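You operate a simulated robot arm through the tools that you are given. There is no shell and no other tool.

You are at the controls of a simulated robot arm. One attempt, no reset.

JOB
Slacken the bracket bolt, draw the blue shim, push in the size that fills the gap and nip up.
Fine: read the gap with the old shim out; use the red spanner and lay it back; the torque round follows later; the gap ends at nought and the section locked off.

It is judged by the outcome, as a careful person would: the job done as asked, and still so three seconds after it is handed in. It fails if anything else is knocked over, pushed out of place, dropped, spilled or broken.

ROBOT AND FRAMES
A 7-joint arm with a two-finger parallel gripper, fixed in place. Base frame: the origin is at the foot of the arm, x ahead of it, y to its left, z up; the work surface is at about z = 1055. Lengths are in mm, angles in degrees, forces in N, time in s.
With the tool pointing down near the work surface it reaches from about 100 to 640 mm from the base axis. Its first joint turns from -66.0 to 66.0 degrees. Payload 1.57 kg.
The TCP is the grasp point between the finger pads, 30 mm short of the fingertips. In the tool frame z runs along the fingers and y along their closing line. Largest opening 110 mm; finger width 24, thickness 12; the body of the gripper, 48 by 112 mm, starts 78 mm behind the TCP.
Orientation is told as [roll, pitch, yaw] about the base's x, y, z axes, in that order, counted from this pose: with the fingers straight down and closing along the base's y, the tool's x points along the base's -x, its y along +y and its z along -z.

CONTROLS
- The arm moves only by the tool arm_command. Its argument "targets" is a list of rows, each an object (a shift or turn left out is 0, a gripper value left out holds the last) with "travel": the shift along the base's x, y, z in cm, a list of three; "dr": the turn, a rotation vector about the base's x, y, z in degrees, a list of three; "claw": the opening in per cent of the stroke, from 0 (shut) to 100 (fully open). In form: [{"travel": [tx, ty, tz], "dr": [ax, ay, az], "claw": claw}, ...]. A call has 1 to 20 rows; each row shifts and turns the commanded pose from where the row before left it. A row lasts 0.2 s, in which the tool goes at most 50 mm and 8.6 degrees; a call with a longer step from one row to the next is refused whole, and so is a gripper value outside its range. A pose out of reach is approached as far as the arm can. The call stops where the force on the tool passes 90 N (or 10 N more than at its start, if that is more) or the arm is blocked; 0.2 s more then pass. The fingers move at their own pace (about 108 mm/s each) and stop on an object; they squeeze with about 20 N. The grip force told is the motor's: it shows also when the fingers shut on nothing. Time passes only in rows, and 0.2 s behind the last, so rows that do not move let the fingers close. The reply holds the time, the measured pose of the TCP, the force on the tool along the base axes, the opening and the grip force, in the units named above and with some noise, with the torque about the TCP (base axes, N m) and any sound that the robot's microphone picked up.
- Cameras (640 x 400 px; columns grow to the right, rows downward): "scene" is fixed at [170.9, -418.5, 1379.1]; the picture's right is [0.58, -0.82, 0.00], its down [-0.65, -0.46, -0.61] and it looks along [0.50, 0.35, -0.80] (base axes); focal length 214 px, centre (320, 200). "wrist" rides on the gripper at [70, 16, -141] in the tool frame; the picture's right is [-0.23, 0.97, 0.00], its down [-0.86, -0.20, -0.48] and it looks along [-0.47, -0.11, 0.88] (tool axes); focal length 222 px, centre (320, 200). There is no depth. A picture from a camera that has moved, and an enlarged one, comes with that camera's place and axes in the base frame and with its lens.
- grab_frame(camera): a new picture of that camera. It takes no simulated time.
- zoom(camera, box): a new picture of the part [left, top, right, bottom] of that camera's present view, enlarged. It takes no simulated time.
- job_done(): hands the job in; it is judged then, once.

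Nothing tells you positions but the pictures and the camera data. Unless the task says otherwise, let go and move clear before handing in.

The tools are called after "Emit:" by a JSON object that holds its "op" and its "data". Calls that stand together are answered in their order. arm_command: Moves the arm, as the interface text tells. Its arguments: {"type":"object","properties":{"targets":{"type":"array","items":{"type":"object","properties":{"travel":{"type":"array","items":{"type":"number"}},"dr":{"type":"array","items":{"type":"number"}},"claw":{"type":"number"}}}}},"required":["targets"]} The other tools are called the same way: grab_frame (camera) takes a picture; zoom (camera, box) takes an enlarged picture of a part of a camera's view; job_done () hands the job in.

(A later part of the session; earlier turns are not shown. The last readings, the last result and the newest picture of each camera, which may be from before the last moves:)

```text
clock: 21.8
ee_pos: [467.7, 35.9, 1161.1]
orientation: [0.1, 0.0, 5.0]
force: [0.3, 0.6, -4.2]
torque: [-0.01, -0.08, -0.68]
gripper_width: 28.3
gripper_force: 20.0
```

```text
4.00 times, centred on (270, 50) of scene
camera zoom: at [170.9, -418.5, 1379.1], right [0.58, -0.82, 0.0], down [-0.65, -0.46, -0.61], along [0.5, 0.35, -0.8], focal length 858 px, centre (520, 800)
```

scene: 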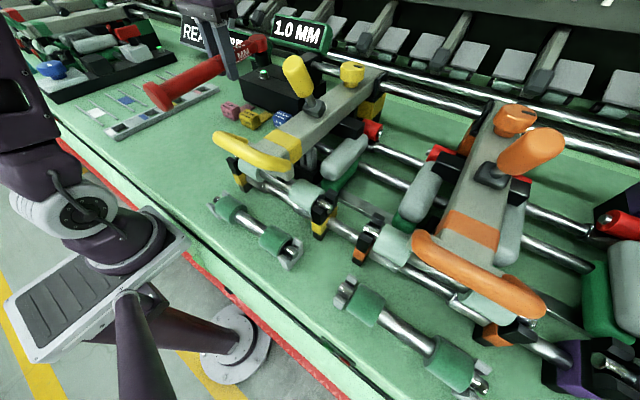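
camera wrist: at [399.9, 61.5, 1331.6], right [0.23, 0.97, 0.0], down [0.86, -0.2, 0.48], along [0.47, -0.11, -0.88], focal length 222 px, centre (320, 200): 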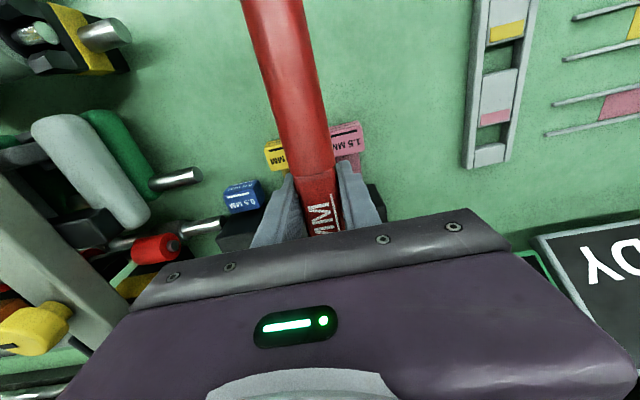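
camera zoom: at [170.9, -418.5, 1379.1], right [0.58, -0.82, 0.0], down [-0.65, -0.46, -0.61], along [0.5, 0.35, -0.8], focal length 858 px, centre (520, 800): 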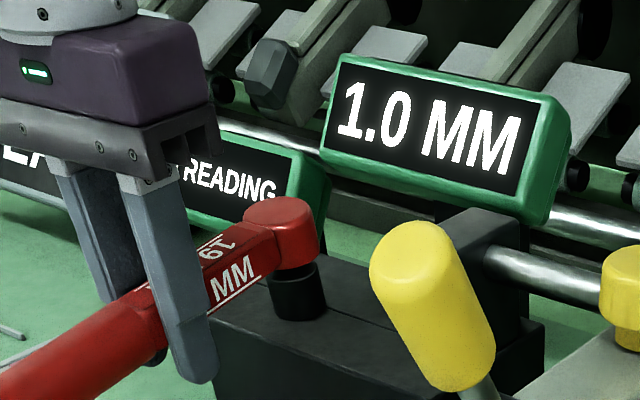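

The bolt is resisting the turn (−0.68 N·m), so the socket has engaged. I'll carry on anticlockwise along the arc.

Emit:
{"op": "arm_command", "data": {"targets": [{"travel": [0.106, -0.918, 0], "dr": [0, 0, 5]}, {"travel": [0, 0, 0]}]}}

Emit:
{"op": "zoom", "data": {"camera": "scene", "box": [200, 0, 340, 100]}}

```text
clock: 22.4
ee_pos: [468.9, 28.5, 1160.9]
orientation: [-0.1, -0.1, 10.2]
force: [-2.4, 4.2, -4.7]
torque: [0.15, 0.04, -0.32]
gripper_width: 28.7
gripper_force: 20.1
```

```text
4.00 times, centred on (270, 50) of scene
camera zoom: at [170.8, -418.4, 1379.1], right [0.58, -0.82, 0.0], down [-0.65, -0.46, -0.61], along [0.5, 0.35, -0.8], focal length 858 px, centre (520, 800)
```

zoom: 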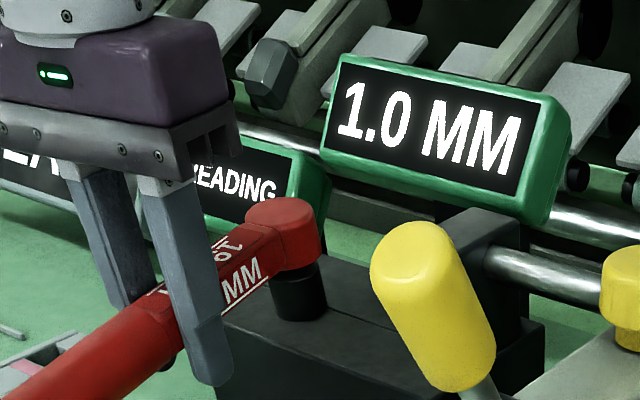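

Emit:
{"op": "grab_frame", "data": {"camera": "wrist"}}

```text
taken
camera wrist: at [395.8, 31.1, 1301.5], right [0.05, 1.0, 0.0], down [0.88, -0.05, 0.48], along [0.48, -0.03, -0.88], focal length 222 px, centre (320, 200)
```

wrist: 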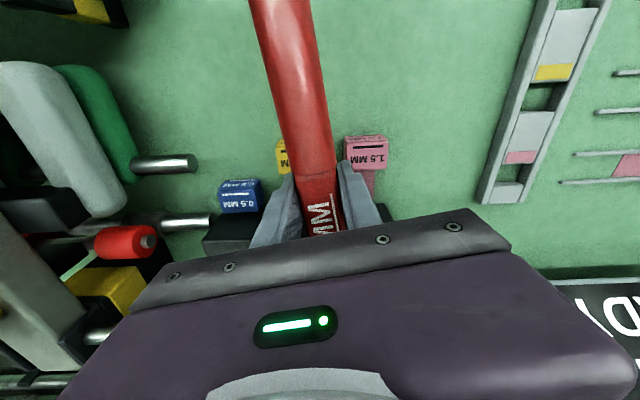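

Emit:
{"op": "arm_command", "data": {"targets": [{"travel": [0.186, -0.906, 0], "dr": [0, 0, 5]}, {"travel": [0.264, -0.887, 0], "dr": [0, 0, 5]}, {"travel": [0, 0, 0]}]}}

Emit:
{"op": "zoom", "data": {"camera": "scene", "box": [200, 0, 340, 100]}}

Emit:
{"op": "grab_frame", "data": {"camera": "wrist"}}

```text
clock: 23.2
ee_pos: [473.6, 10.4, 1161.1]
orientation: [0.0, 0.0, 20.1]
force: [-0.4, 0.4, -3.7]
torque: [-0.01, -0.1, 0.02]
gripper_width: 27.8
gripper_force: 19.4
```

```text
4.00 times, centred on (270, 50) of scene
camera zoom: at [170.9, -418.5, 1379.1], right [0.58, -0.82, 0.0], down [-0.65, -0.46, -0.61], along [0.5, 0.35, -0.8], focal length 858 px, centre (520, 800)
```

zoom: 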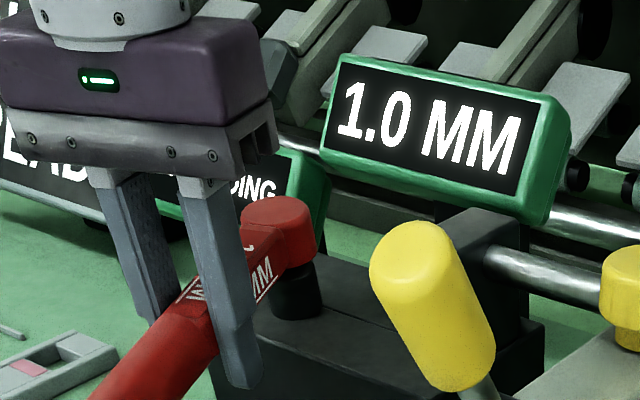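

```text
taken
camera wrist: at [401.0, 0.3, 1301.6], right [-0.12, 0.99, 0.0], down [0.87, 0.11, 0.48], along [0.47, 0.06, -0.88], focal length 222 px, centre (320, 200)
```

wrist: 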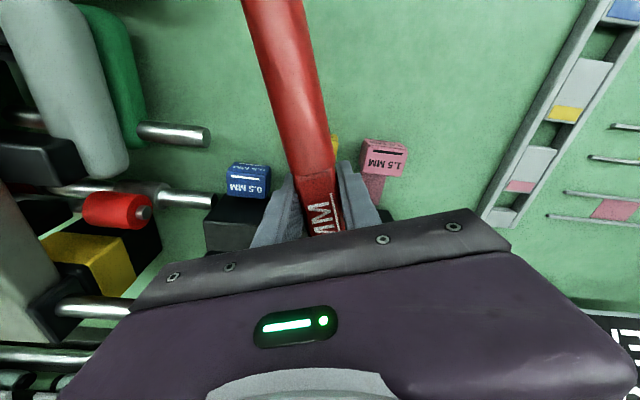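

The resistance dropped away, so the bolt appears to have broken loose. I'll turn a bit further, then lift off and check the bolt's indicator.

Emit:
{"op": "arm_command", "data": {"targets": [{"travel": [0.34, -0.86, 0], "dr": [0, 0, 5]}, {"travel": [0.414, -0.827, 0], "dr": [0, 0, 5]}, {"travel": [0, 0, 0]}]}}

Emit:
{"op": "grab_frame", "data": {"camera": "scene"}}

Emit:
{"op": "grab_frame", "data": {"camera": "wrist"}}

```text
clock: 24.0
ee_pos: [481.4, -6.2, 1161.8]
orientation: [0.0, 0.0, 30.1]
force: [0.4, 0.3, -3.3]
torque: [0.05, -0.07, -0.06]
gripper_width: 27.8
gripper_force: 20.0
```

```text
taken
```

scene: 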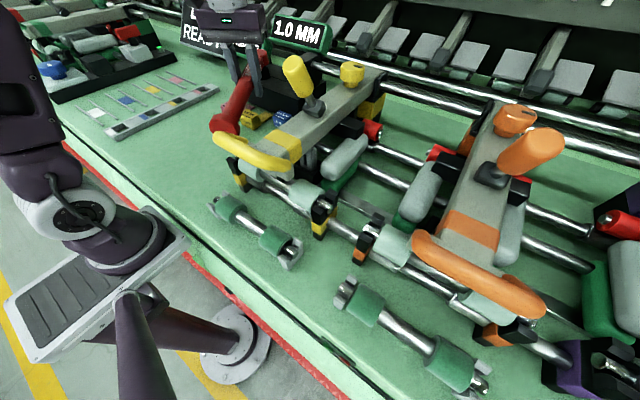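

```text
taken
camera wrist: at [410.7, -28.5, 1301.9], right [-0.29, 0.96, 0.0], down [0.84, 0.26, 0.48], along [0.46, 0.14, -0.88], focal length 222 px, centre (320, 200)
```

wrist: 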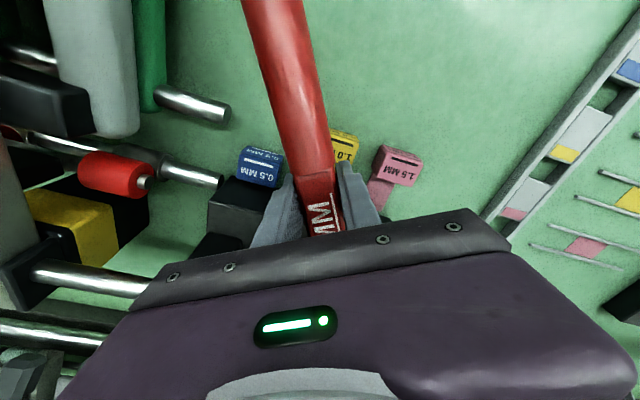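

Emit:
{"op": "arm_command", "data": {"targets": [{"travel": [0, 0, 0.7]}, {"travel": [0, 0, 1]}, {"travel": [0, 0, 1.3]}, {"travel": [0, 0, 0]}]}}

Emit:
{"op": "zoom", "data": {"camera": "scene", "box": [240, 30, 300, 80]}}

```text
clock: 25.0
ee_pos: [480.7, -7.0, 1192.4]
orientation: [0.0, 0.0, 29.9]
force: [-0.1, 0.7, -4.5]
torque: [0.02, -0.01, 0.0]
gripper_width: 27.7
gripper_force: 20.3
```

```text
8.00 times, centred on (270, 55) of scene
camera zoom: at [170.9, -418.5, 1379.1], right [0.58, -0.82, 0.0], down [-0.65, -0.46, -0.61], along [0.5, 0.35, -0.8], focal length 1716 px, centre (720, 1360)
```

zoom: 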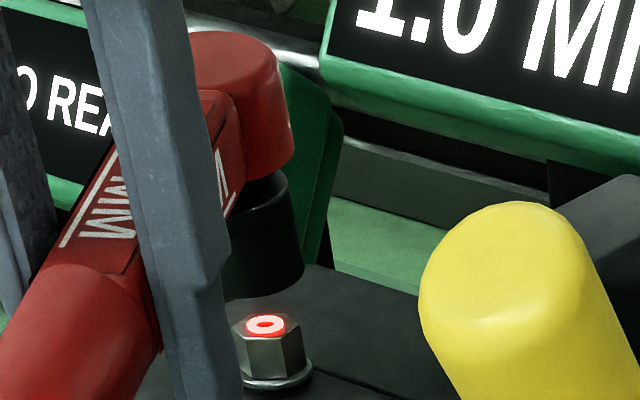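

The bolt's indicator has gone red: it is slack. Now I'll lay the spanner back at its original spot to free the gripper for the shims.

Emit:
{"op": "arm_command", "data": {"targets": [{"travel": [-1.25, 2.92, 0], "dr": [0, 0, -5]}, {"travel": [-1.25, 2.92, 0], "dr": [0, 0, -5]}, {"travel": [-1.25, 2.92, 0], "dr": [0, 0, -5]}, {"travel": [-1.25, 2.92, 0], "dr": [0, 0, -5]}, {"travel": [-1.25, 2.92, 0], "dr": [0, 0, -5]}, {"travel": [-1.25, 2.933, 0], "dr": [0, 0, -5]}, {"travel": [0, 0, -3]}, {"travel": [0, 0, -3]}, {"travel": [0, 0, -2]}, {"travel": [0, 0, -1]}, {"travel": [0, 0, 0]}]}}

Emit:
{"op": "zoom", "data": {"camera": "scene", "box": [80, 20, 260, 150]}}

Emit:
{"op": "grab_frame", "data": {"camera": "wrist"}}

```text
clock: 27.4
ee_pos: [404.8, 168.3, 1100.3]
orientation: [-0.1, 0.0, -0.1]
force: [0.6, -0.4, -4.0]
torque: [0.03, -0.12, -0.02]
gripper_width: 28.1
gripper_force: 19.8
```

```text
3.08 times, centred on (170, 85) of scene
camera zoom: at [170.9, -418.5, 1379.1], right [0.58, -0.82, 0.0], down [-0.65, -0.46, -0.61], along [0.5, 0.35, -0.8], focal length 660 px, centre (782, 554)
```

zoom: 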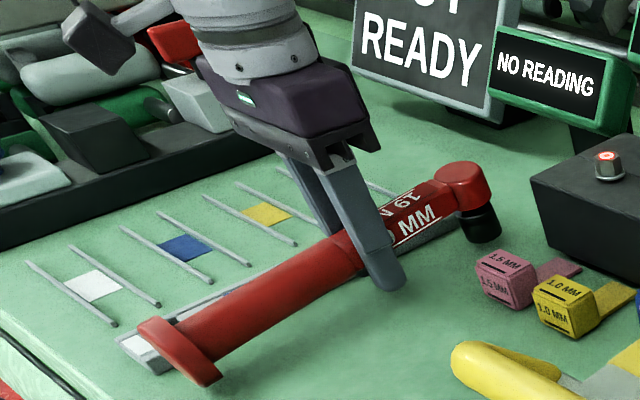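

```text
taken
camera wrist: at [334.4, 183.9, 1240.8], right [0.23, 0.97, 0.0], down [0.85, -0.2, 0.48], along [0.47, -0.11, -0.88], focal length 222 px, centre (320, 200)
```

wrist: 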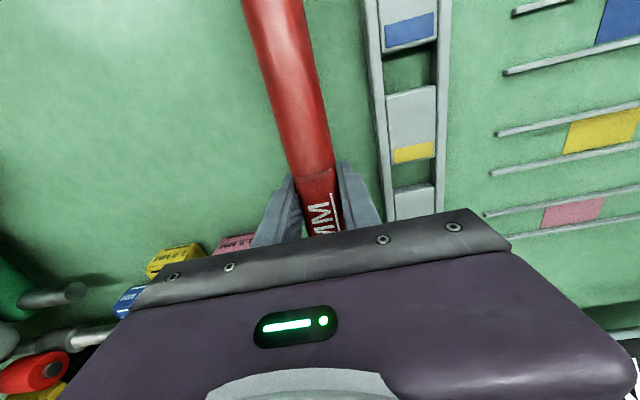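

Emit:
{"op": "arm_command", "data": {"targets": [{"travel": [0, 0, -0.4]}, {"travel": [0, 0, -0.3]}, {"travel": [0, 0, -0.2]}, {"travel": [0, 0, 0]}]}}

Emit:
{"op": "zoom", "data": {"camera": "scene", "box": [80, 20, 260, 150]}}

```text
clock: 28.4
ee_pos: [406.0, 167.3, 1092.2]
orientation: [0.0, 0.0, 0.0]
force: [1.5, -0.3, -0.2]
torque: [-0.01, 0.58, 0.07]
gripper_width: 28.1
gripper_force: 19.9
```

```text
3.08 times, centred on (170, 85) of scene
camera zoom: at [170.9, -418.5, 1379.0], right [0.58, -0.82, 0.0], down [-0.65, -0.46, -0.61], along [0.5, 0.35, -0.8], focal length 660 px, centre (782, 554)
```

zoom: 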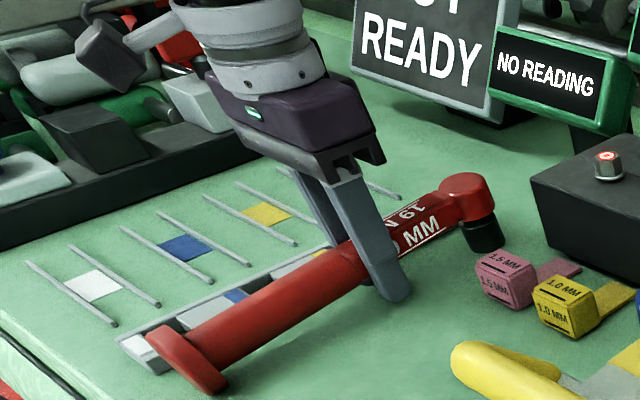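

The tail has touched down (torque +0.58), the head a millimetre or so above. I'll lower that last bit and release gently.

Emit:
{"op": "arm_command", "data": {"targets": [{"travel": [0, 0, -0.12]}, {"travel": [0, 0, 0]}]}}

```text
clock: 29.0
ee_pos: [405.6, 168.4, 1092.0]
orientation: [0.0, -0.1, 0.0]
force: [-1.6, -1.2, 13.7]
torque: [-0.01, 0.01, 0.04]
gripper_width: 27.9
gripper_force: 20.0
```

Emit:
{"op": "arm_command", "data": {"targets": [{"travel": [0, 0, 0.06]}, {"claw": 30}, {"claw": 45}, {"claw": 45}, {"travel": [0, 0, 2]}, {"travel": [0, 0, 3]}, {"travel": [0, 0, 3]}, {"travel": [0, 0, 0]}]}}

Emit:
{"op": "zoom", "data": {"camera": "scene", "box": [80, 20, 260, 150]}}

Emit:
{"op": "grab_frame", "data": {"camera": "wrist"}}

```text
clock: 30.8
ee_pos: [406.8, 168.6, 1171.5]
orientation: [0.1, 0.1, 0.1]
force: [0.7, 0.6, -0.1]
torque: [0.02, 0.0, -0.01]
gripper_width: 49.5
gripper_force: 0.0
```

```text
3.08 times, centred on (170, 85) of scene
camera zoom: at [170.9, -418.5, 1379.1], right [0.58, -0.82, 0.0], down [-0.65, -0.46, -0.61], along [0.5, 0.35, -0.8], focal length 660 px, centre (782, 554)
```

zoom: 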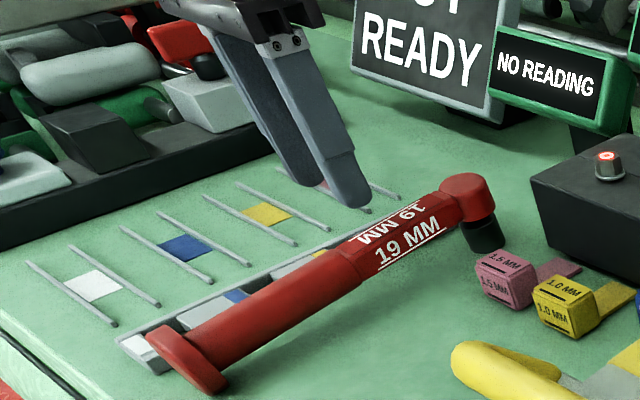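

```text
taken
camera wrist: at [334.1, 184.1, 1311.9], right [0.23, 0.97, 0.0], down [0.85, -0.2, 0.48], along [0.47, -0.11, -0.88], focal length 222 px, centre (320, 200)
```

wrist: 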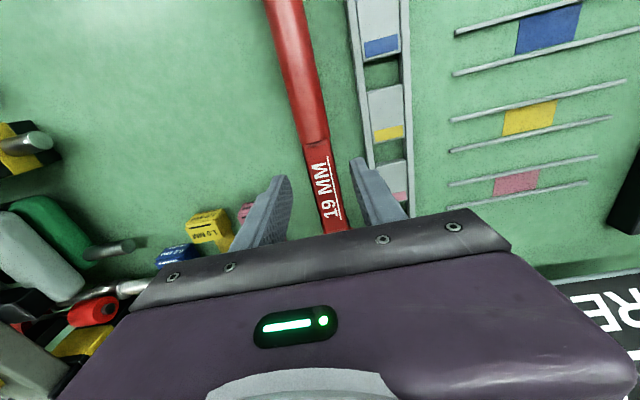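

The spanner is back where it lay. Now I'll move over the blue shim's area and measure it from above.

Emit:
{"op": "arm_command", "data": {"targets": [{"travel": [0.5, -4.5, 0.5]}, {"travel": [0.5, -4.5, 0.5]}, {"travel": [0.5, -4.5, 0]}, {"travel": [0.5, -4.5, 0]}, {"travel": [0.5, -4.5, 0]}, {"travel": [0, 0, 0]}]}}

Emit:
{"op": "grab_frame", "data": {"camera": "wrist"}}

Emit:
{"op": "zoom", "data": {"camera": "wrist", "box": [230, 130, 410, 230]}}

Emit:
{"op": "zoom", "data": {"camera": "scene", "box": [220, 60, 320, 140]}}

```text
clock: 32.2
ee_pos: [429.8, -56.2, 1181.5]
orientation: [0.0, -0.1, -0.1]
force: [1.2, -0.2, 0.5]
torque: [-0.01, 0.04, 0.01]
gripper_width: 49.6
gripper_force: 0.0
```

```text
taken
camera wrist: at [358.1, -41.3, 1320.9], right [0.23, 0.97, 0.0], down [0.86, -0.2, 0.48], along [0.47, -0.11, -0.88], focal length 222 px, centre (320, 200)
```

wrist: 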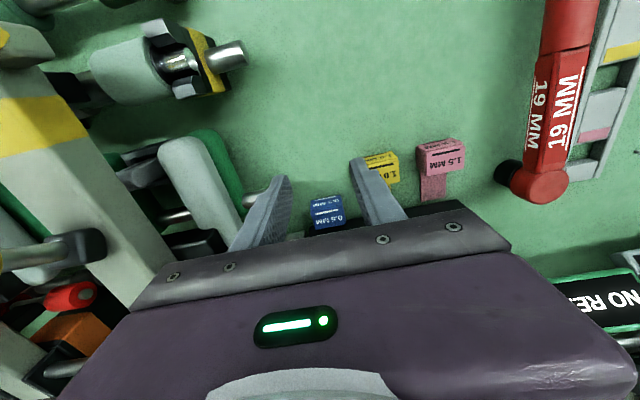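

```text
3.56 times, centred on (320, 180) of wrist
camera zoom: at [358.1, -41.3, 1320.9], right [0.23, 0.97, 0.0], down [0.86, -0.2, 0.48], along [0.47, -0.11, -0.88], focal length 790 px, centre (320, 271)
```

zoom: 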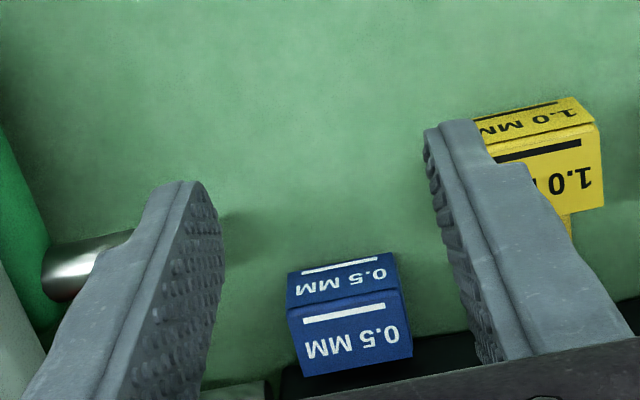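

```text
5.00 times, centred on (270, 100) of scene
camera zoom: at [170.9, -418.5, 1379.1], right [0.58, -0.82, 0.0], down [-0.65, -0.46, -0.61], along [0.5, 0.35, -0.8], focal length 1072 px, centre (570, 700)
```

zoom: 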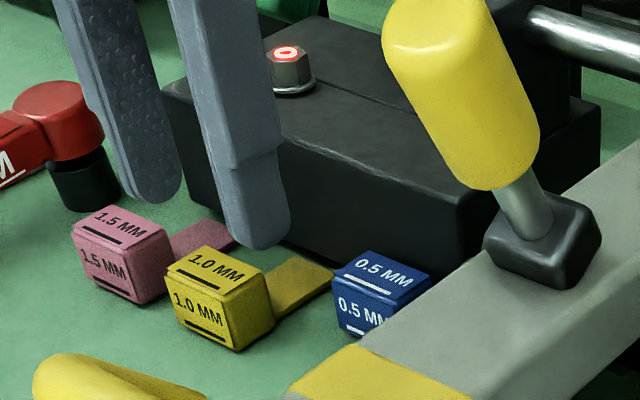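

The blue handle spans about x 496–523, y −85 to −46, top near z 1085, with its tongue running +x into the box. I'll come over it with the fingers set just wider than the handle and check before going down.

Emit:
{"op": "arm_command", "data": {"targets": [{"travel": [2.6, -0.3, 0], "claw": 50}, {"travel": [2.6, -0.3, 0]}, {"travel": [2.7, -0.4, 0]}, {"travel": [0, 0, -2.5]}, {"travel": [0, 0, -2.5]}, {"travel": [0, 0, 0]}]}}

Emit:
{"op": "zoom", "data": {"camera": "wrist", "box": [200, 80, 440, 240]}}

Emit:
{"op": "zoom", "data": {"camera": "scene", "box": [220, 50, 340, 140]}}

```text
clock: 33.6
ee_pos: [509.6, -68.3, 1132.2]
orientation: [0.0, -0.1, 0.1]
force: [0.5, 0.2, -0.6]
torque: [0.01, 0.01, 0.01]
gripper_width: 54.9
gripper_force: 0.2
```

```text
2.50 times, centred on (320, 160) of wrist
camera zoom: at [438.3, -51.5, 1271.3], right [0.23, 0.97, 0.0], down [0.85, -0.2, 0.48], along [0.47, -0.11, -0.88], focal length 555 px, centre (320, 300)
```

zoom: 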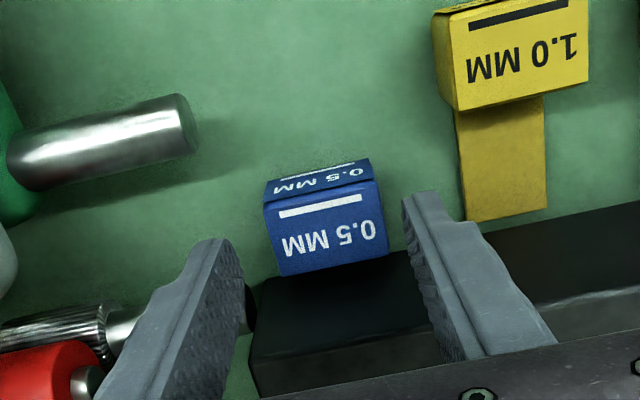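

```text
4.44 times, centred on (280, 95) of scene
camera zoom: at [170.9, -418.5, 1379.1], right [0.58, -0.82, 0.0], down [-0.65, -0.46, -0.61], along [0.5, 0.35, -0.8], focal length 953 px, centre (498, 667)
```

zoom: 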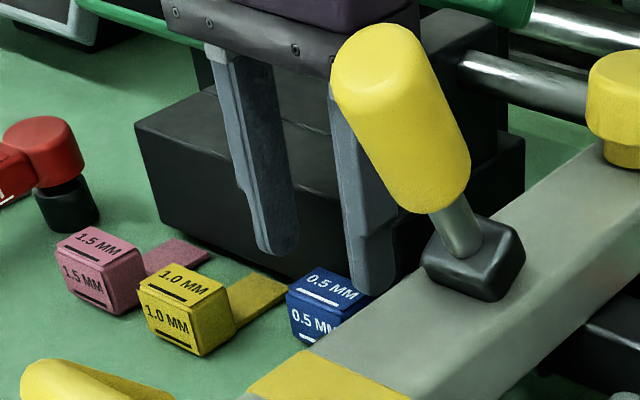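

Emit:
{"op": "arm_command", "data": {"targets": [{"travel": [-0.3, 0.1, 0], "claw": 46}, {"travel": [0, 0, -1.5]}, {"travel": [0, 0, -1.5]}, {"travel": [0, 0, -1.0]}, {"travel": [0, 0, 0]}]}}

Emit:
{"op": "zoom", "data": {"camera": "wrist", "box": [200, 80, 440, 240]}}

Emit:
{"op": "zoom", "data": {"camera": "scene", "box": [220, 50, 340, 140]}}

```text
clock: 34.8
ee_pos: [507.2, -64.7, 1090.5]
orientation: [0.1, 0.0, 0.1]
force: [-0.3, 0.1, 0.2]
torque: [0.03, 0.01, 0.01]
gripper_width: 50.7
gripper_force: 0.2
```

```text
2.50 times, centred on (320, 160) of wrist
camera zoom: at [435.3, -50.1, 1231.3], right [0.23, 0.97, 0.0], down [0.86, -0.2, 0.48], along [0.47, -0.11, -0.88], focal length 555 px, centre (320, 300)
```

zoom: 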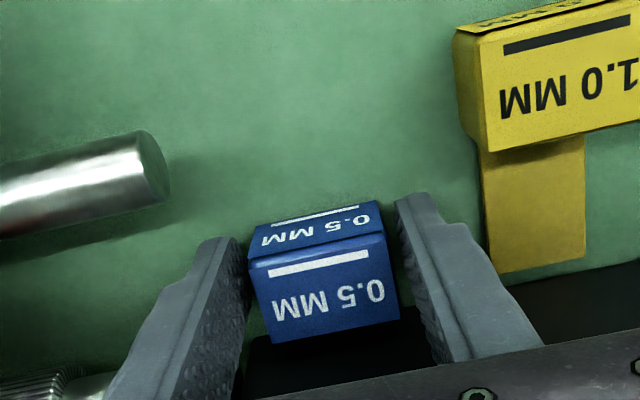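

```text
4.44 times, centred on (280, 95) of scene
camera zoom: at [170.9, -418.5, 1379.1], right [0.58, -0.82, 0.0], down [-0.65, -0.46, -0.61], along [0.5, 0.35, -0.8], focal length 953 px, centre (498, 667)
```

zoom: 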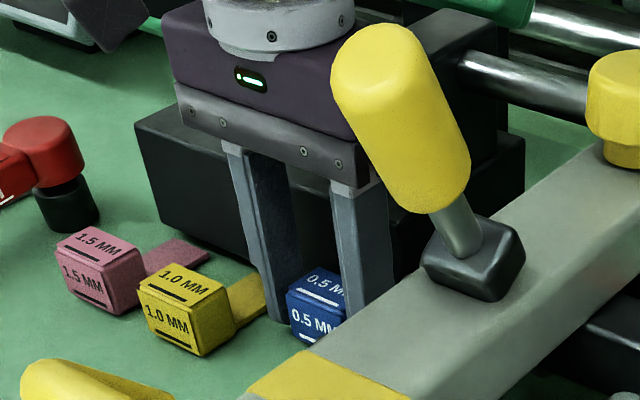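

The fingers straddle the blue handle within about a millimetre of centre. Gripping it now.

Emit:
{"op": "arm_command", "data": {"targets": [{"claw": 20}, {"claw": 0}, {"claw": 0}, {"claw": 0}]}}

Emit:
{"op": "zoom", "data": {"camera": "wrist", "box": [200, 80, 440, 240]}}

```text
clock: 35.8
ee_pos: [506.1, -64.9, 1091.1]
orientation: [-0.1, 0.0, 0.0]
force: [-1.2, 7.3, -4.8]
torque: [0.13, -0.53, -0.08]
gripper_width: 41.9
gripper_force: 44.0
```

```text
2.50 times, centred on (320, 160) of wrist
camera zoom: at [435.3, -49.6, 1231.3], right [0.23, 0.97, 0.0], down [0.86, -0.2, 0.48], along [0.47, -0.11, -0.88], focal length 555 px, centre (320, 300)
```

zoom: 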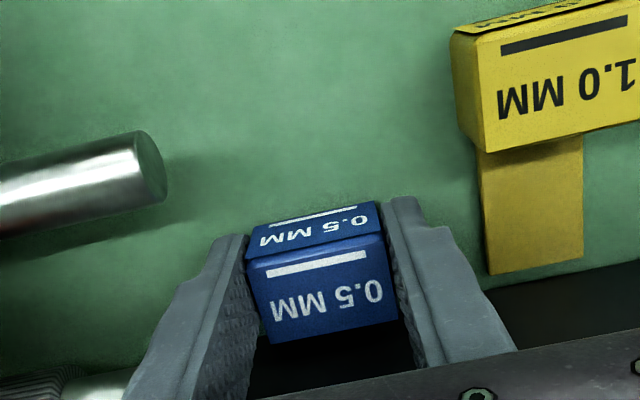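

Emit:
{"op": "arm_command", "data": {"targets": [{"travel": [0, 0.05, 0]}, {"travel": [0, 0, 0]}]}}

```text
clock: 36.4
ee_pos: [505.7, -65.3, 1091.3]
orientation: [0.1, 0.0, 0.0]
force: [-1.0, 4.0, -13.8]
torque: [0.14, -1.02, 0.17]
gripper_width: 41.8
gripper_force: 45.2
```

The shim is gripped, with some vertical preload against the slot. I'll ease it down slightly and begin a slow, straight pull in −x, watching forces.

Emit:
{"op": "arm_command", "data": {"targets": [{"travel": [-0.1, 0, -0.05]}, {"travel": [-0.2, 0, 0]}, {"travel": [0, 0, 0]}]}}

Emit:
{"op": "zoom", "data": {"camera": "wrist", "box": [200, 80, 440, 240]}}

```text
clock: 37.2
ee_pos: [503.8, -65.2, 1090.2]
orientation: [0.0, 0.0, -0.1]
force: [1.9, 6.9, 0.8]
torque: [0.08, 1.41, -0.01]
gripper_width: 41.9
gripper_force: 45.2
```

```text
2.50 times, centred on (320, 160) of wrist
camera zoom: at [432.3, -49.4, 1231.3], right [0.23, 0.97, 0.0], down [0.86, -0.2, 0.48], along [0.47, -0.11, -0.88], focal length 555 px, centre (320, 300)
```

zoom: 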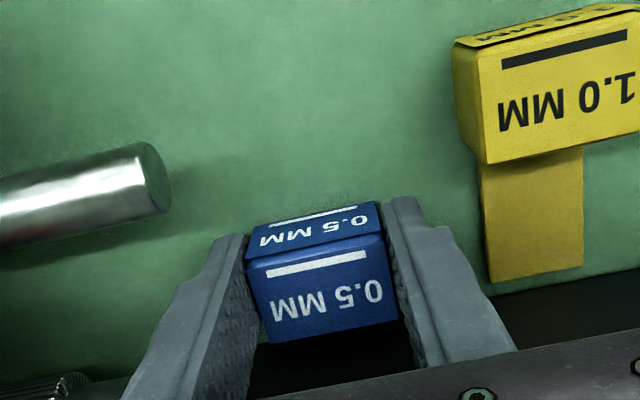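

Emit:
{"op": "arm_command", "data": {"targets": [{"travel": [-0.3, 0.03, 0.03]}, {"travel": [-0.4, 0, 0]}, {"travel": [-0.4, 0, 0]}, {"travel": [0, 0, 0]}]}}

```text
clock: 38.2
ee_pos: [492.1, -65.5, 1090.2]
orientation: [0.0, 0.0, -0.1]
force: [1.3, 1.4, -13.8]
torque: [-0.05, -1.28, 0.1]
gripper_width: 41.9
gripper_force: 44.9
```

Emit:
{"op": "arm_command", "data": {"targets": [{"travel": [-0.4, 0, -0.015]}, {"travel": [-0.5, 0, 0]}, {"travel": [-0.5, 0, 0]}, {"travel": [0, 0, 0]}]}}

Emit:
{"op": "zoom", "data": {"camera": "wrist", "box": [200, 80, 440, 240]}}

```text
clock: 39.2
ee_pos: [478.9, -65.2, 1091.0]
orientation: [0.0, 0.1, 0.0]
force: [3.7, -2.5, -19.4]
torque: [-0.17, -0.21, 0.02]
gripper_width: 41.8
gripper_force: 45.0
```

```text
2.50 times, centred on (320, 160) of wrist
camera zoom: at [407.2, -49.3, 1231.4], right [0.23, 0.97, 0.0], down [0.86, -0.2, 0.48], along [0.47, -0.11, -0.88], focal length 555 px, centre (320, 300)
```

zoom: 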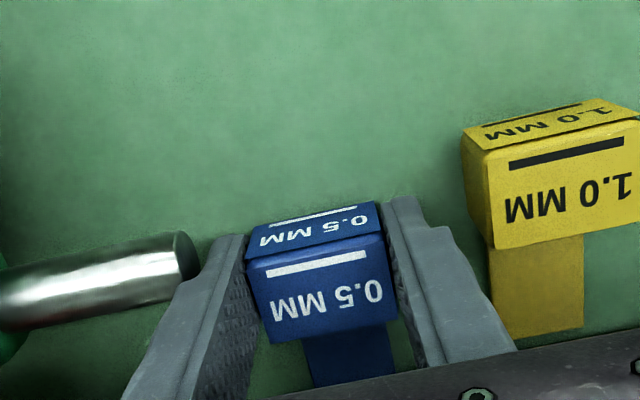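

The tongue is nearly clear of the box. I'll ease down a touch and draw the last few millimetres, keeping the left finger clear of the nearby shaft end.

Emit:
{"op": "arm_command", "data": {"targets": [{"travel": [-0.2, 0, -0.03]}, {"travel": [-0.4, 0, 0]}, {"travel": [-0.4, 0, 0]}, {"travel": [0, 0, 0]}]}}

Emit:
{"op": "grab_frame", "data": {"camera": "wrist"}}

Emit:
{"op": "zoom", "data": {"camera": "scene", "box": [200, 0, 340, 140]}}

```text
clock: 40.2
ee_pos: [467.6, -64.6, 1091.0]
orientation: [0.0, 0.0, 0.0]
force: [0.3, -2.3, 12.2]
torque: [0.04, 1.31, -0.03]
gripper_width: 41.7
gripper_force: 44.8
```

```text
taken
camera wrist: at [397.0, -49.3, 1231.7], right [0.23, 0.97, 0.0], down [0.85, -0.2, 0.48], along [0.47, -0.11, -0.88], focal length 222 px, centre (320, 200)
```

wrist: 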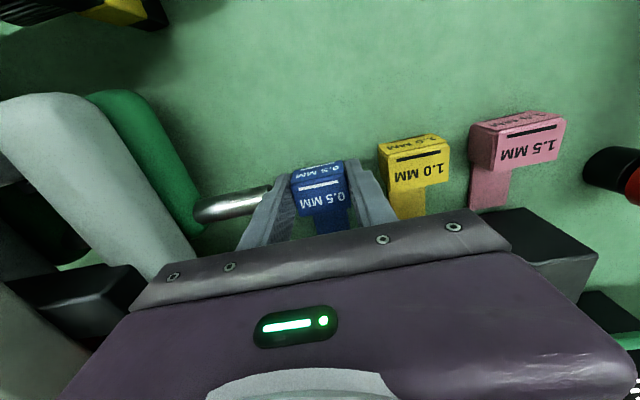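

```text
2.86 times, centred on (270, 70) of scene
camera zoom: at [170.7, -418.5, 1379.1], right [0.58, -0.82, 0.0], down [-0.65, -0.46, -0.61], along [0.5, 0.35, -0.8], focal length 613 px, centre (463, 571)
```

zoom: 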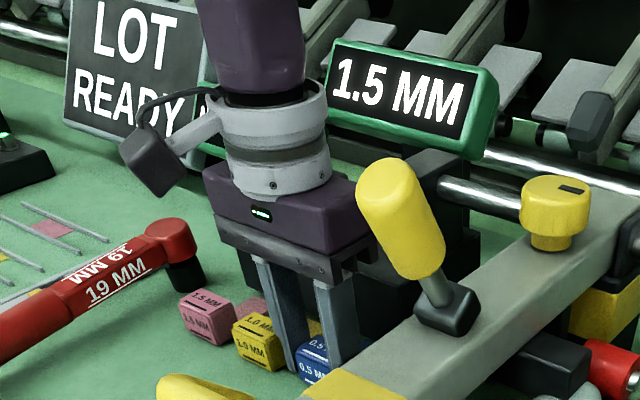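

The display now reads 1.5 MM with the blue shim drawn (it read 1.0 MM with the 0.5 in), so the 1.5 MM pink shim looks to be the size. I'll hold still a moment to check forces before moving off.

Emit:
{"op": "arm_command", "data": {"targets": [{"travel": [0, 0, 0]}, {"travel": [0, 0, 0]}]}}

Emit:
{"op": "zoom", "data": {"camera": "wrist", "box": [200, 120, 440, 280]}}

Emit:
{"op": "zoom", "data": {"camera": "scene", "box": [230, 60, 330, 150]}}

```text
clock: 40.8
ee_pos: [467.6, -64.5, 1091.2]
orientation: [0.0, -0.1, 0.1]
force: [-3.3, -1.7, 21.5]
torque: [0.04, 1.09, 0.04]
gripper_width: 41.7
gripper_force: 45.1
```

```text
2.50 times, centred on (320, 200) of wrist
camera zoom: at [397.0, -49.4, 1231.6], right [0.23, 0.97, 0.0], down [0.85, -0.2, 0.48], along [0.47, -0.11, -0.88], focal length 555 px, centre (320, 200)
```

zoom: 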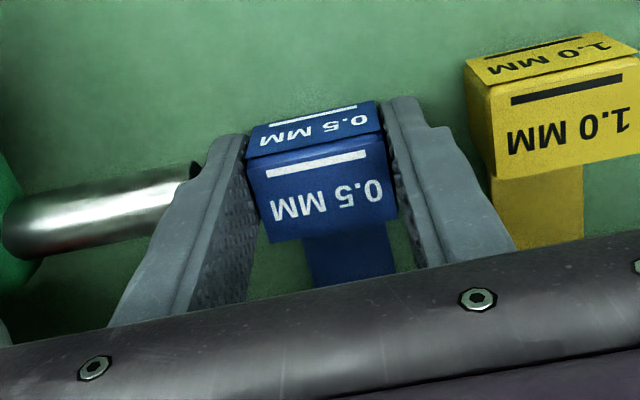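

```text
4.44 times, centred on (280, 105) of scene
camera zoom: at [170.5, -418.5, 1379.1], right [0.58, -0.82, 0.0], down [-0.65, -0.46, -0.61], along [0.5, 0.35, -0.8], focal length 953 px, centre (498, 622)
```

zoom: 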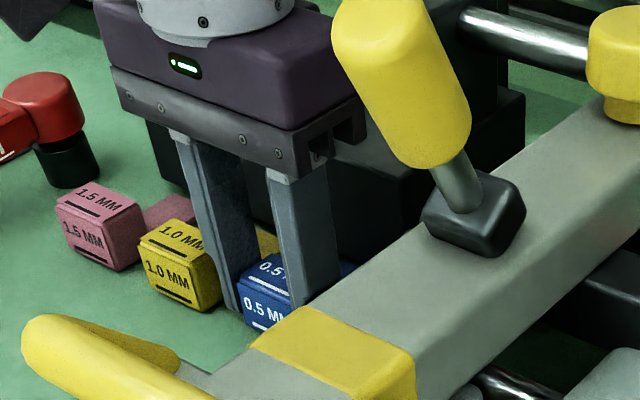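

Emit:
{"op": "grab_frame", "data": {"camera": "scene"}}

Emit:
{"op": "zoom", "data": {"camera": "scene", "box": [160, 20, 340, 180]}}

```text
taken
```

scene: 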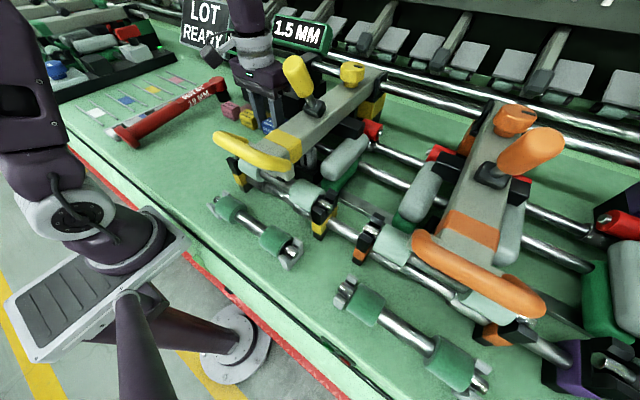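

```text
2.50 times, centred on (250, 100) of scene
camera zoom: at [170.5, -418.5, 1379.1], right [0.58, -0.82, 0.0], down [-0.65, -0.46, -0.61], along [0.5, 0.35, -0.8], focal length 536 px, centre (495, 450)
```

zoom: 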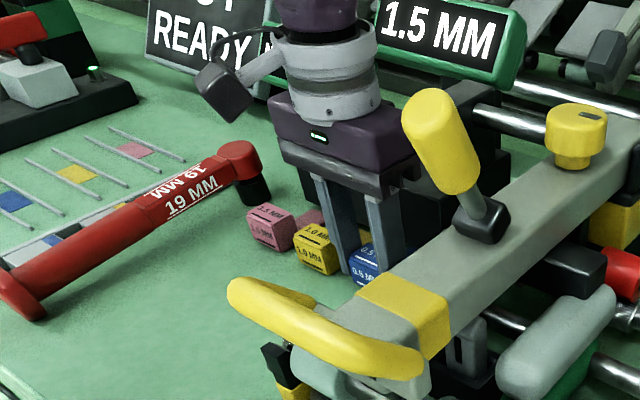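

Emit:
{"op": "arm_command", "data": {"targets": [{"travel": [0, 0, 0.04]}, {"travel": [0, 0, 0]}]}}

```text
clock: 41.4
ee_pos: [467.4, -65.7, 1091.7]
orientation: [0.0, -0.2, 0.0]
force: [-2.3, -1.3, 15.4]
torque: [-0.2, -0.31, 0.05]
gripper_width: 41.6
gripper_force: 45.3
```

Emit:
{"op": "arm_command", "data": {"targets": [{"travel": [0, 0, 0.1]}, {"travel": [0, 0, 0]}]}}

```text
clock: 42.0
ee_pos: [468.3, -64.3, 1090.8]
orientation: [0.0, 0.1, 0.0]
force: [3.4, -5.0, -16.7]
torque: [-0.15, -1.27, 0.05]
gripper_width: 41.7
gripper_force: 44.9
```

The forces reverse with height, so the tongue is still guided in the slot. I'll set the height to neutral and keep drawing it straight out.

Emit:
{"op": "arm_command", "data": {"targets": [{"travel": [0, 0, -0.05]}, {"travel": [-0.3, 0, 0]}, {"travel": [-0.3, 0, 0]}, {"travel": [0, 0, 0]}]}}

Emit:
{"op": "zoom", "data": {"camera": "wrist", "box": [200, 120, 440, 280]}}

```text
clock: 43.0
ee_pos: [462.1, -65.8, 1090.5]
orientation: [0.0, 0.2, 0.0]
force: [2.6, -5.6, -31.2]
torque: [-0.12, 0.08, -0.03]
gripper_width: 41.9
gripper_force: 44.7
```

```text
2.50 times, centred on (320, 200) of wrist
camera zoom: at [391.6, -49.5, 1232.0], right [0.23, 0.97, 0.0], down [0.86, -0.2, 0.48], along [0.46, -0.11, -0.88], focal length 555 px, centre (320, 200)
```

zoom: 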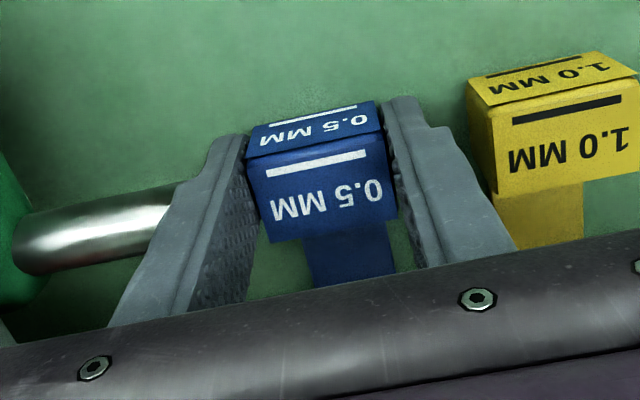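

Emit:
{"op": "arm_command", "data": {"targets": [{"travel": [0, 0, 0]}, {"travel": [0, 0, 0]}, {"travel": [0, 0, 0]}]}}

Emit:
{"op": "arm_command", "data": {"targets": [{"travel": [0, 0, 0]}]}}

```text
clock: 43.8
ee_pos: [462.7, -65.6, 1091.7]
orientation: [0.0, 0.1, 0.0]
force: [-3.2, -2.8, -31.2]
torque: [-0.12, 0.31, 0.02]
gripper_width: 41.9
gripper_force: 45.0
```

```text
clock: 44.2
ee_pos: [463.3, -65.7, 1093.1]
orientation: [0.0, 0.1, -0.1]
force: [-1.2, -1.5, -29.0]
torque: [-0.05, 0.6, 0.02]
gripper_width: 41.9
gripper_force: 45.1
```

Forces creep oddly and I can't see whether the tongue has cleared the slot. I'll release the handle just slightly (to stay clear of the shaft end), rise, and look.

Emit:
{"op": "arm_command", "data": {"targets": [{"travel": [0, 0, -0.05]}, {"travel": [0, 0, 0], "claw": 42}, {"travel": [0, 0, 0]}, {"travel": [0, 0, 0]}]}}

Emit:
{"op": "zoom", "data": {"camera": "wrist", "box": [200, 120, 440, 280]}}

```text
clock: 45.2
ee_pos: [463.6, -64.9, 1092.2]
orientation: [0.0, 0.0, 0.1]
force: [-0.7, 0.1, 0.4]
torque: [-0.01, 0.02, 0.0]
gripper_width: 46.1
gripper_force: 0.0
```

```text
2.50 times, centred on (320, 200) of wrist
camera zoom: at [391.5, -49.3, 1232.1], right [0.23, 0.97, 0.0], down [0.85, -0.2, 0.48], along [0.47, -0.11, -0.88], focal length 555 px, centre (320, 200)
```

zoom: 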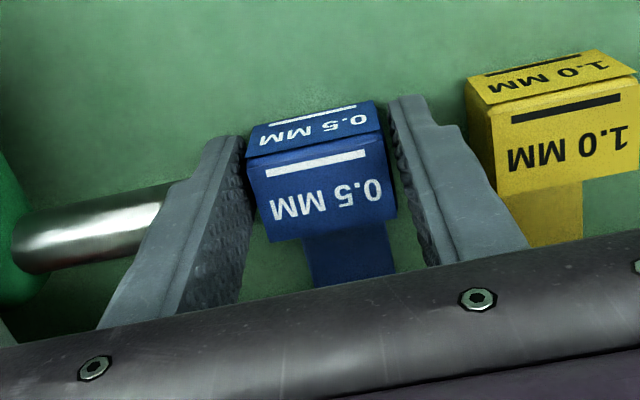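

Emit:
{"op": "arm_command", "data": {"targets": [{"travel": [0, 0, 1.5]}, {"travel": [0, 0, 3]}, {"travel": [-2, 0.5, 2]}, {"travel": [-2, 0.5, 2]}, {"travel": [0, 0, 0]}]}}

Emit:
{"op": "zoom", "data": {"camera": "wrist", "box": [200, 100, 480, 240]}}

Emit:
{"op": "zoom", "data": {"camera": "scene", "box": [220, 60, 340, 150]}}

```text
clock: 46.4
ee_pos: [421.7, -54.9, 1174.9]
orientation: [0.0, 0.1, 0.0]
force: [-0.1, 0.9, -0.1]
torque: [-0.04, 0.02, 0.02]
gripper_width: 46.4
gripper_force: 0.0
```

```text
2.29 times, centred on (340, 170) of wrist
camera zoom: at [350.6, -39.2, 1316.5], right [0.23, 0.97, 0.0], down [0.86, -0.2, 0.48], along [0.47, -0.11, -0.88], focal length 508 px, centre (274, 269)
```

zoom: 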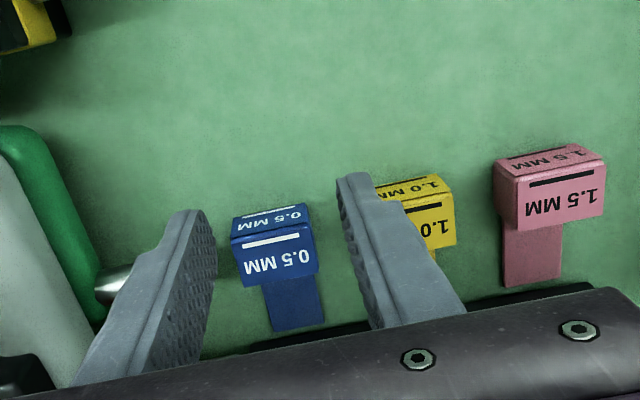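

```text
4.44 times, centred on (280, 105) of scene
camera zoom: at [170.9, -418.5, 1379.1], right [0.58, -0.82, 0.0], down [-0.65, -0.46, -0.61], along [0.5, 0.35, -0.8], focal length 953 px, centre (498, 622)
```

zoom: 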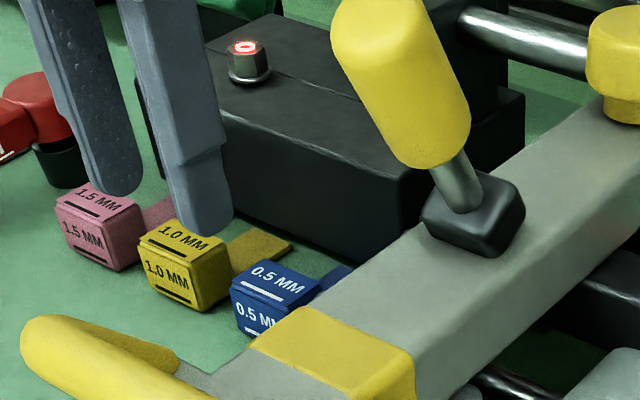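

The blue shim is fully out: there's green bench between its tongue tip and the box. The three shims sit evenly spaced (y ≈ −65, 5, 74), each facing the box, so each may have its own slot. I'll look at the front face from low down.

Emit:
{"op": "arm_command", "data": {"targets": [{"travel": [-0.5, 0.5, 0], "dr": [0, -8, 0], "claw": 60}, {"travel": [-0.5, 0.5, -0.5], "dr": [0, -8, 0]}, {"travel": [0, 1, -0.5], "dr": [0, -8, 0]}, {"travel": [0, 1, -0.5], "dr": [0, -8, 0]}, {"travel": [0, 1, -0.5], "dr": [0, -8, 0]}, {"travel": [0, 1, -0.5], "dr": [0, -8, 0]}, {"travel": [0, 0, 0]}]}}

Emit:
{"op": "grab_frame", "data": {"camera": "wrist"}}

Emit:
{"op": "zoom", "data": {"camera": "wrist", "box": [180, 100, 460, 260]}}

```text
clock: 48.0
ee_pos: [412.1, -5.4, 1151.7]
orientation: [-0.1, -47.9, 0.0]
force: [-0.4, 0.0, 0.4]
torque: [-0.01, -0.01, 0.0]
gripper_width: 65.8
gripper_force: 0.1
```

```text
taken
camera wrist: at [259.2, 10.1, 1193.3], right [0.15, 0.97, 0.17], down [0.22, -0.2, 0.96], along [0.96, -0.11, -0.24], focal length 222 px, centre (320, 200)
```

wrist: 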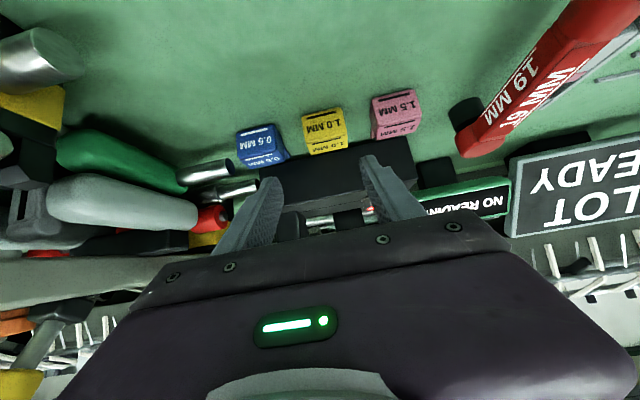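

```text
2.29 times, centred on (320, 180) of wrist
camera zoom: at [259.2, 10.1, 1193.3], right [0.15, 0.97, 0.17], down [0.22, -0.2, 0.96], along [0.96, -0.11, -0.24], focal length 508 px, centre (320, 246)
```

zoom: 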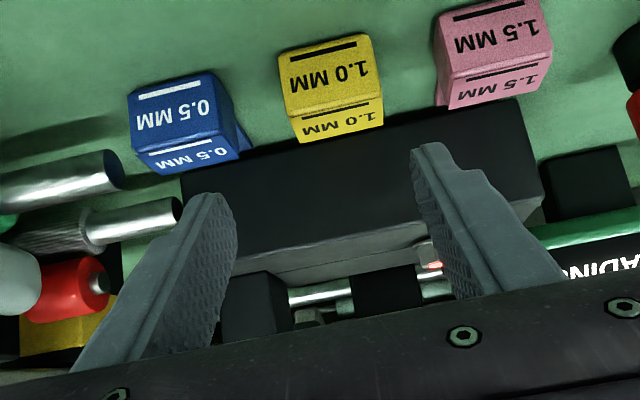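

Emit:
{"op": "zoom", "data": {"camera": "wrist", "box": [230, 100, 330, 190]}}

Emit:
{"op": "zoom", "data": {"camera": "wrist", "box": [330, 90, 430, 180]}}

Emit:
{"op": "zoom", "data": {"camera": "scene", "box": [230, 80, 320, 140]}}

```text
4.44 times, centred on (280, 145) of wrist
camera zoom: at [259.2, 10.1, 1193.3], right [0.15, 0.97, 0.17], down [0.22, -0.2, 0.96], along [0.96, -0.11, -0.24], focal length 987 px, centre (498, 444)
```

zoom: 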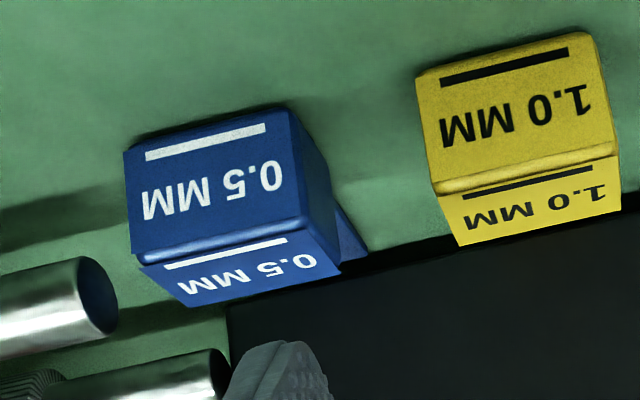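

```text
4.44 times, centred on (380, 135) of wrist
camera zoom: at [259.2, 10.1, 1193.3], right [0.15, 0.97, 0.17], down [0.22, -0.2, 0.96], along [0.96, -0.11, -0.24], focal length 987 px, centre (53, 489)
```

zoom: 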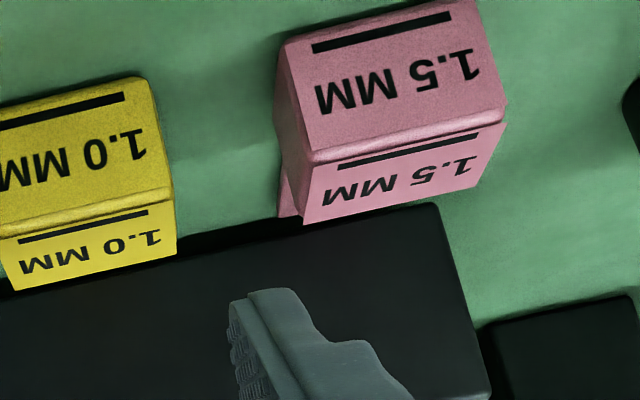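

```text
6.67 times, centred on (275, 110) of scene
camera zoom: at [170.9, -418.5, 1379.1], right [0.58, -0.82, 0.0], down [-0.65, -0.46, -0.61], along [0.5, 0.35, -0.8], focal length 1430 px, centre (620, 800)
```

zoom: 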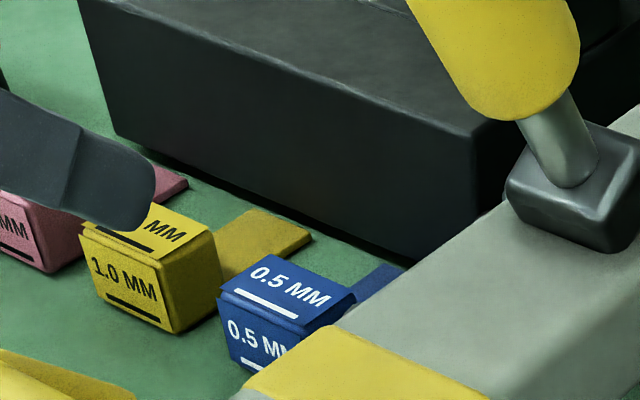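

The box stands a few millimetres off the bench and the shims slide under it in parallel lanes; blue now sits drawn out level with the others at x ≈ 466. The pink 1.5 handle is centred near (466, 75). I'll go upright above it and check.

Emit:
{"op": "arm_command", "data": {"targets": [{"travel": [0.5, 1.3, 1.2], "dr": [0, 8, 0], "claw": 50}, {"travel": [0.5, 1.3, 1.2], "dr": [0, 8, 0]}, {"travel": [1, 1.4, 0.4], "dr": [0, 8, 0]}, {"travel": [1, 1.4, 0], "dr": [0, 8, 0]}, {"travel": [1, 1.4, 0], "dr": [0, 8, 0]}, {"travel": [1, 1.3, 0], "dr": [0, 7.9, 0]}, {"travel": [0, 0, -2]}, {"travel": [0, 0, -2]}, {"travel": [0, 0, 0]}]}}

Emit:
{"op": "grab_frame", "data": {"camera": "wrist"}}

Emit:
{"op": "zoom", "data": {"camera": "wrist", "box": [200, 80, 440, 240]}}

```text
clock: 50.0
ee_pos: [463.9, 76.9, 1139.5]
orientation: [-0.1, -0.1, -0.1]
force: [-0.3, -0.3, -0.3]
torque: [0.01, -0.02, -0.01]
gripper_width: 55.1
gripper_force: 0.2
```

```text
taken
camera wrist: at [391.4, 92.0, 1279.2], right [0.23, 0.97, 0.0], down [0.85, -0.2, 0.48], along [0.47, -0.11, -0.88], focal length 222 px, centre (320, 200)
```

wrist: 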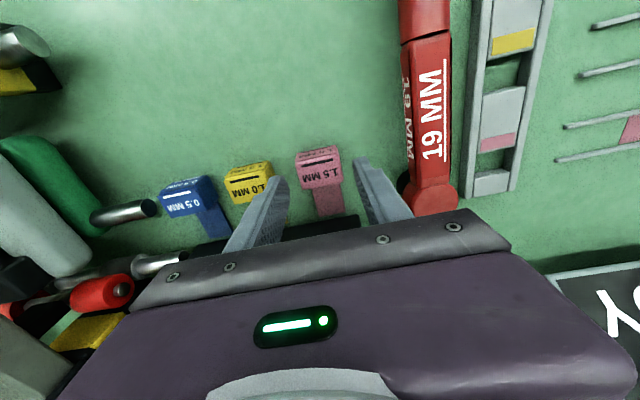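

```text
2.50 times, centred on (320, 160) of wrist
camera zoom: at [391.4, 92.0, 1279.2], right [0.23, 0.97, 0.0], down [0.85, -0.2, 0.48], along [0.47, -0.11, -0.88], focal length 555 px, centre (320, 300)
```

zoom: 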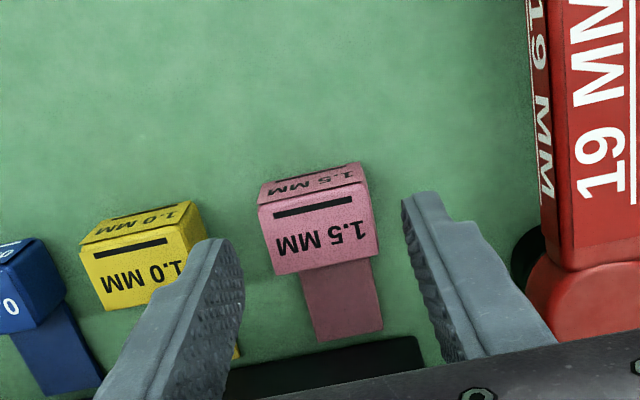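

Emit:
{"op": "arm_command", "data": {"targets": [{"travel": [0.1, -0.2, 0], "claw": 48}, {"travel": [0, 0, -2]}, {"travel": [0, 0, -1.5]}, {"travel": [0, 0, -1.3]}, {"travel": [0, 0, 0]}]}}

Emit:
{"op": "zoom", "data": {"camera": "wrist", "box": [200, 80, 440, 240]}}

```text
clock: 51.2
ee_pos: [463.7, 74.6, 1091.1]
orientation: [0.0, -0.2, 0.0]
force: [-0.1, -0.8, -0.3]
torque: [0.03, 0.01, -0.03]
gripper_width: 52.9
gripper_force: 0.1
```

```text
2.50 times, centred on (320, 160) of wrist
camera zoom: at [392.6, 90.1, 1231.2], right [0.23, 0.97, 0.0], down [0.85, -0.2, 0.48], along [0.47, -0.11, -0.88], focal length 555 px, centre (320, 300)
```

zoom: 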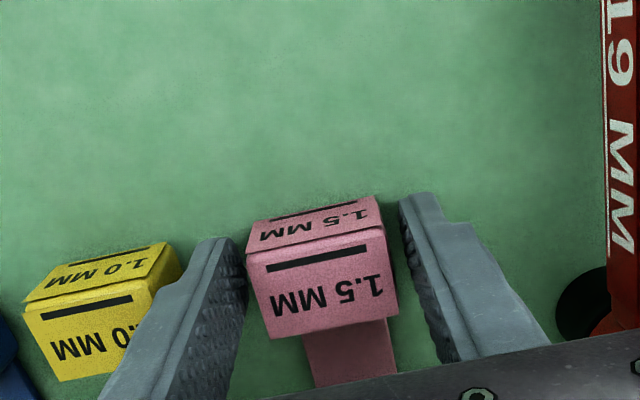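

Emit:
{"op": "arm_command", "data": {"targets": [{"claw": 40}, {"claw": 36}, {"claw": 36}, {"claw": 36}]}}

Emit:
{"op": "zoom", "data": {"camera": "wrist", "box": [200, 80, 440, 240]}}

```text
clock: 52.2
ee_pos: [464.4, 74.9, 1091.6]
orientation: [0.0, -0.1, 0.0]
force: [-1.4, 4.3, -6.3]
torque: [0.16, -0.53, -0.07]
gripper_width: 41.8
gripper_force: 44.5
```

```text
2.50 times, centred on (320, 160) of wrist
camera zoom: at [392.6, 90.5, 1231.3], right [0.23, 0.97, 0.0], down [0.85, -0.2, 0.48], along [0.47, -0.11, -0.88], focal length 555 px, centre (320, 300)
```

zoom: 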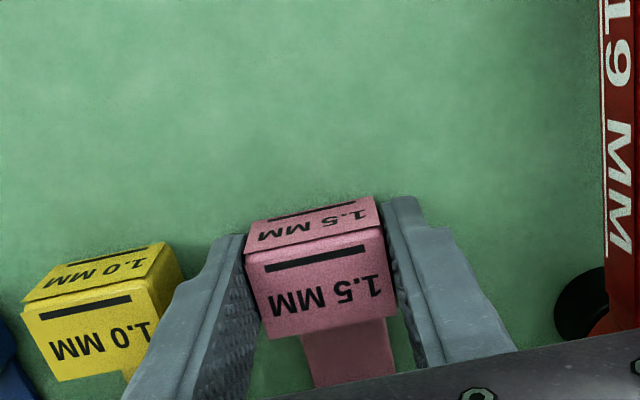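

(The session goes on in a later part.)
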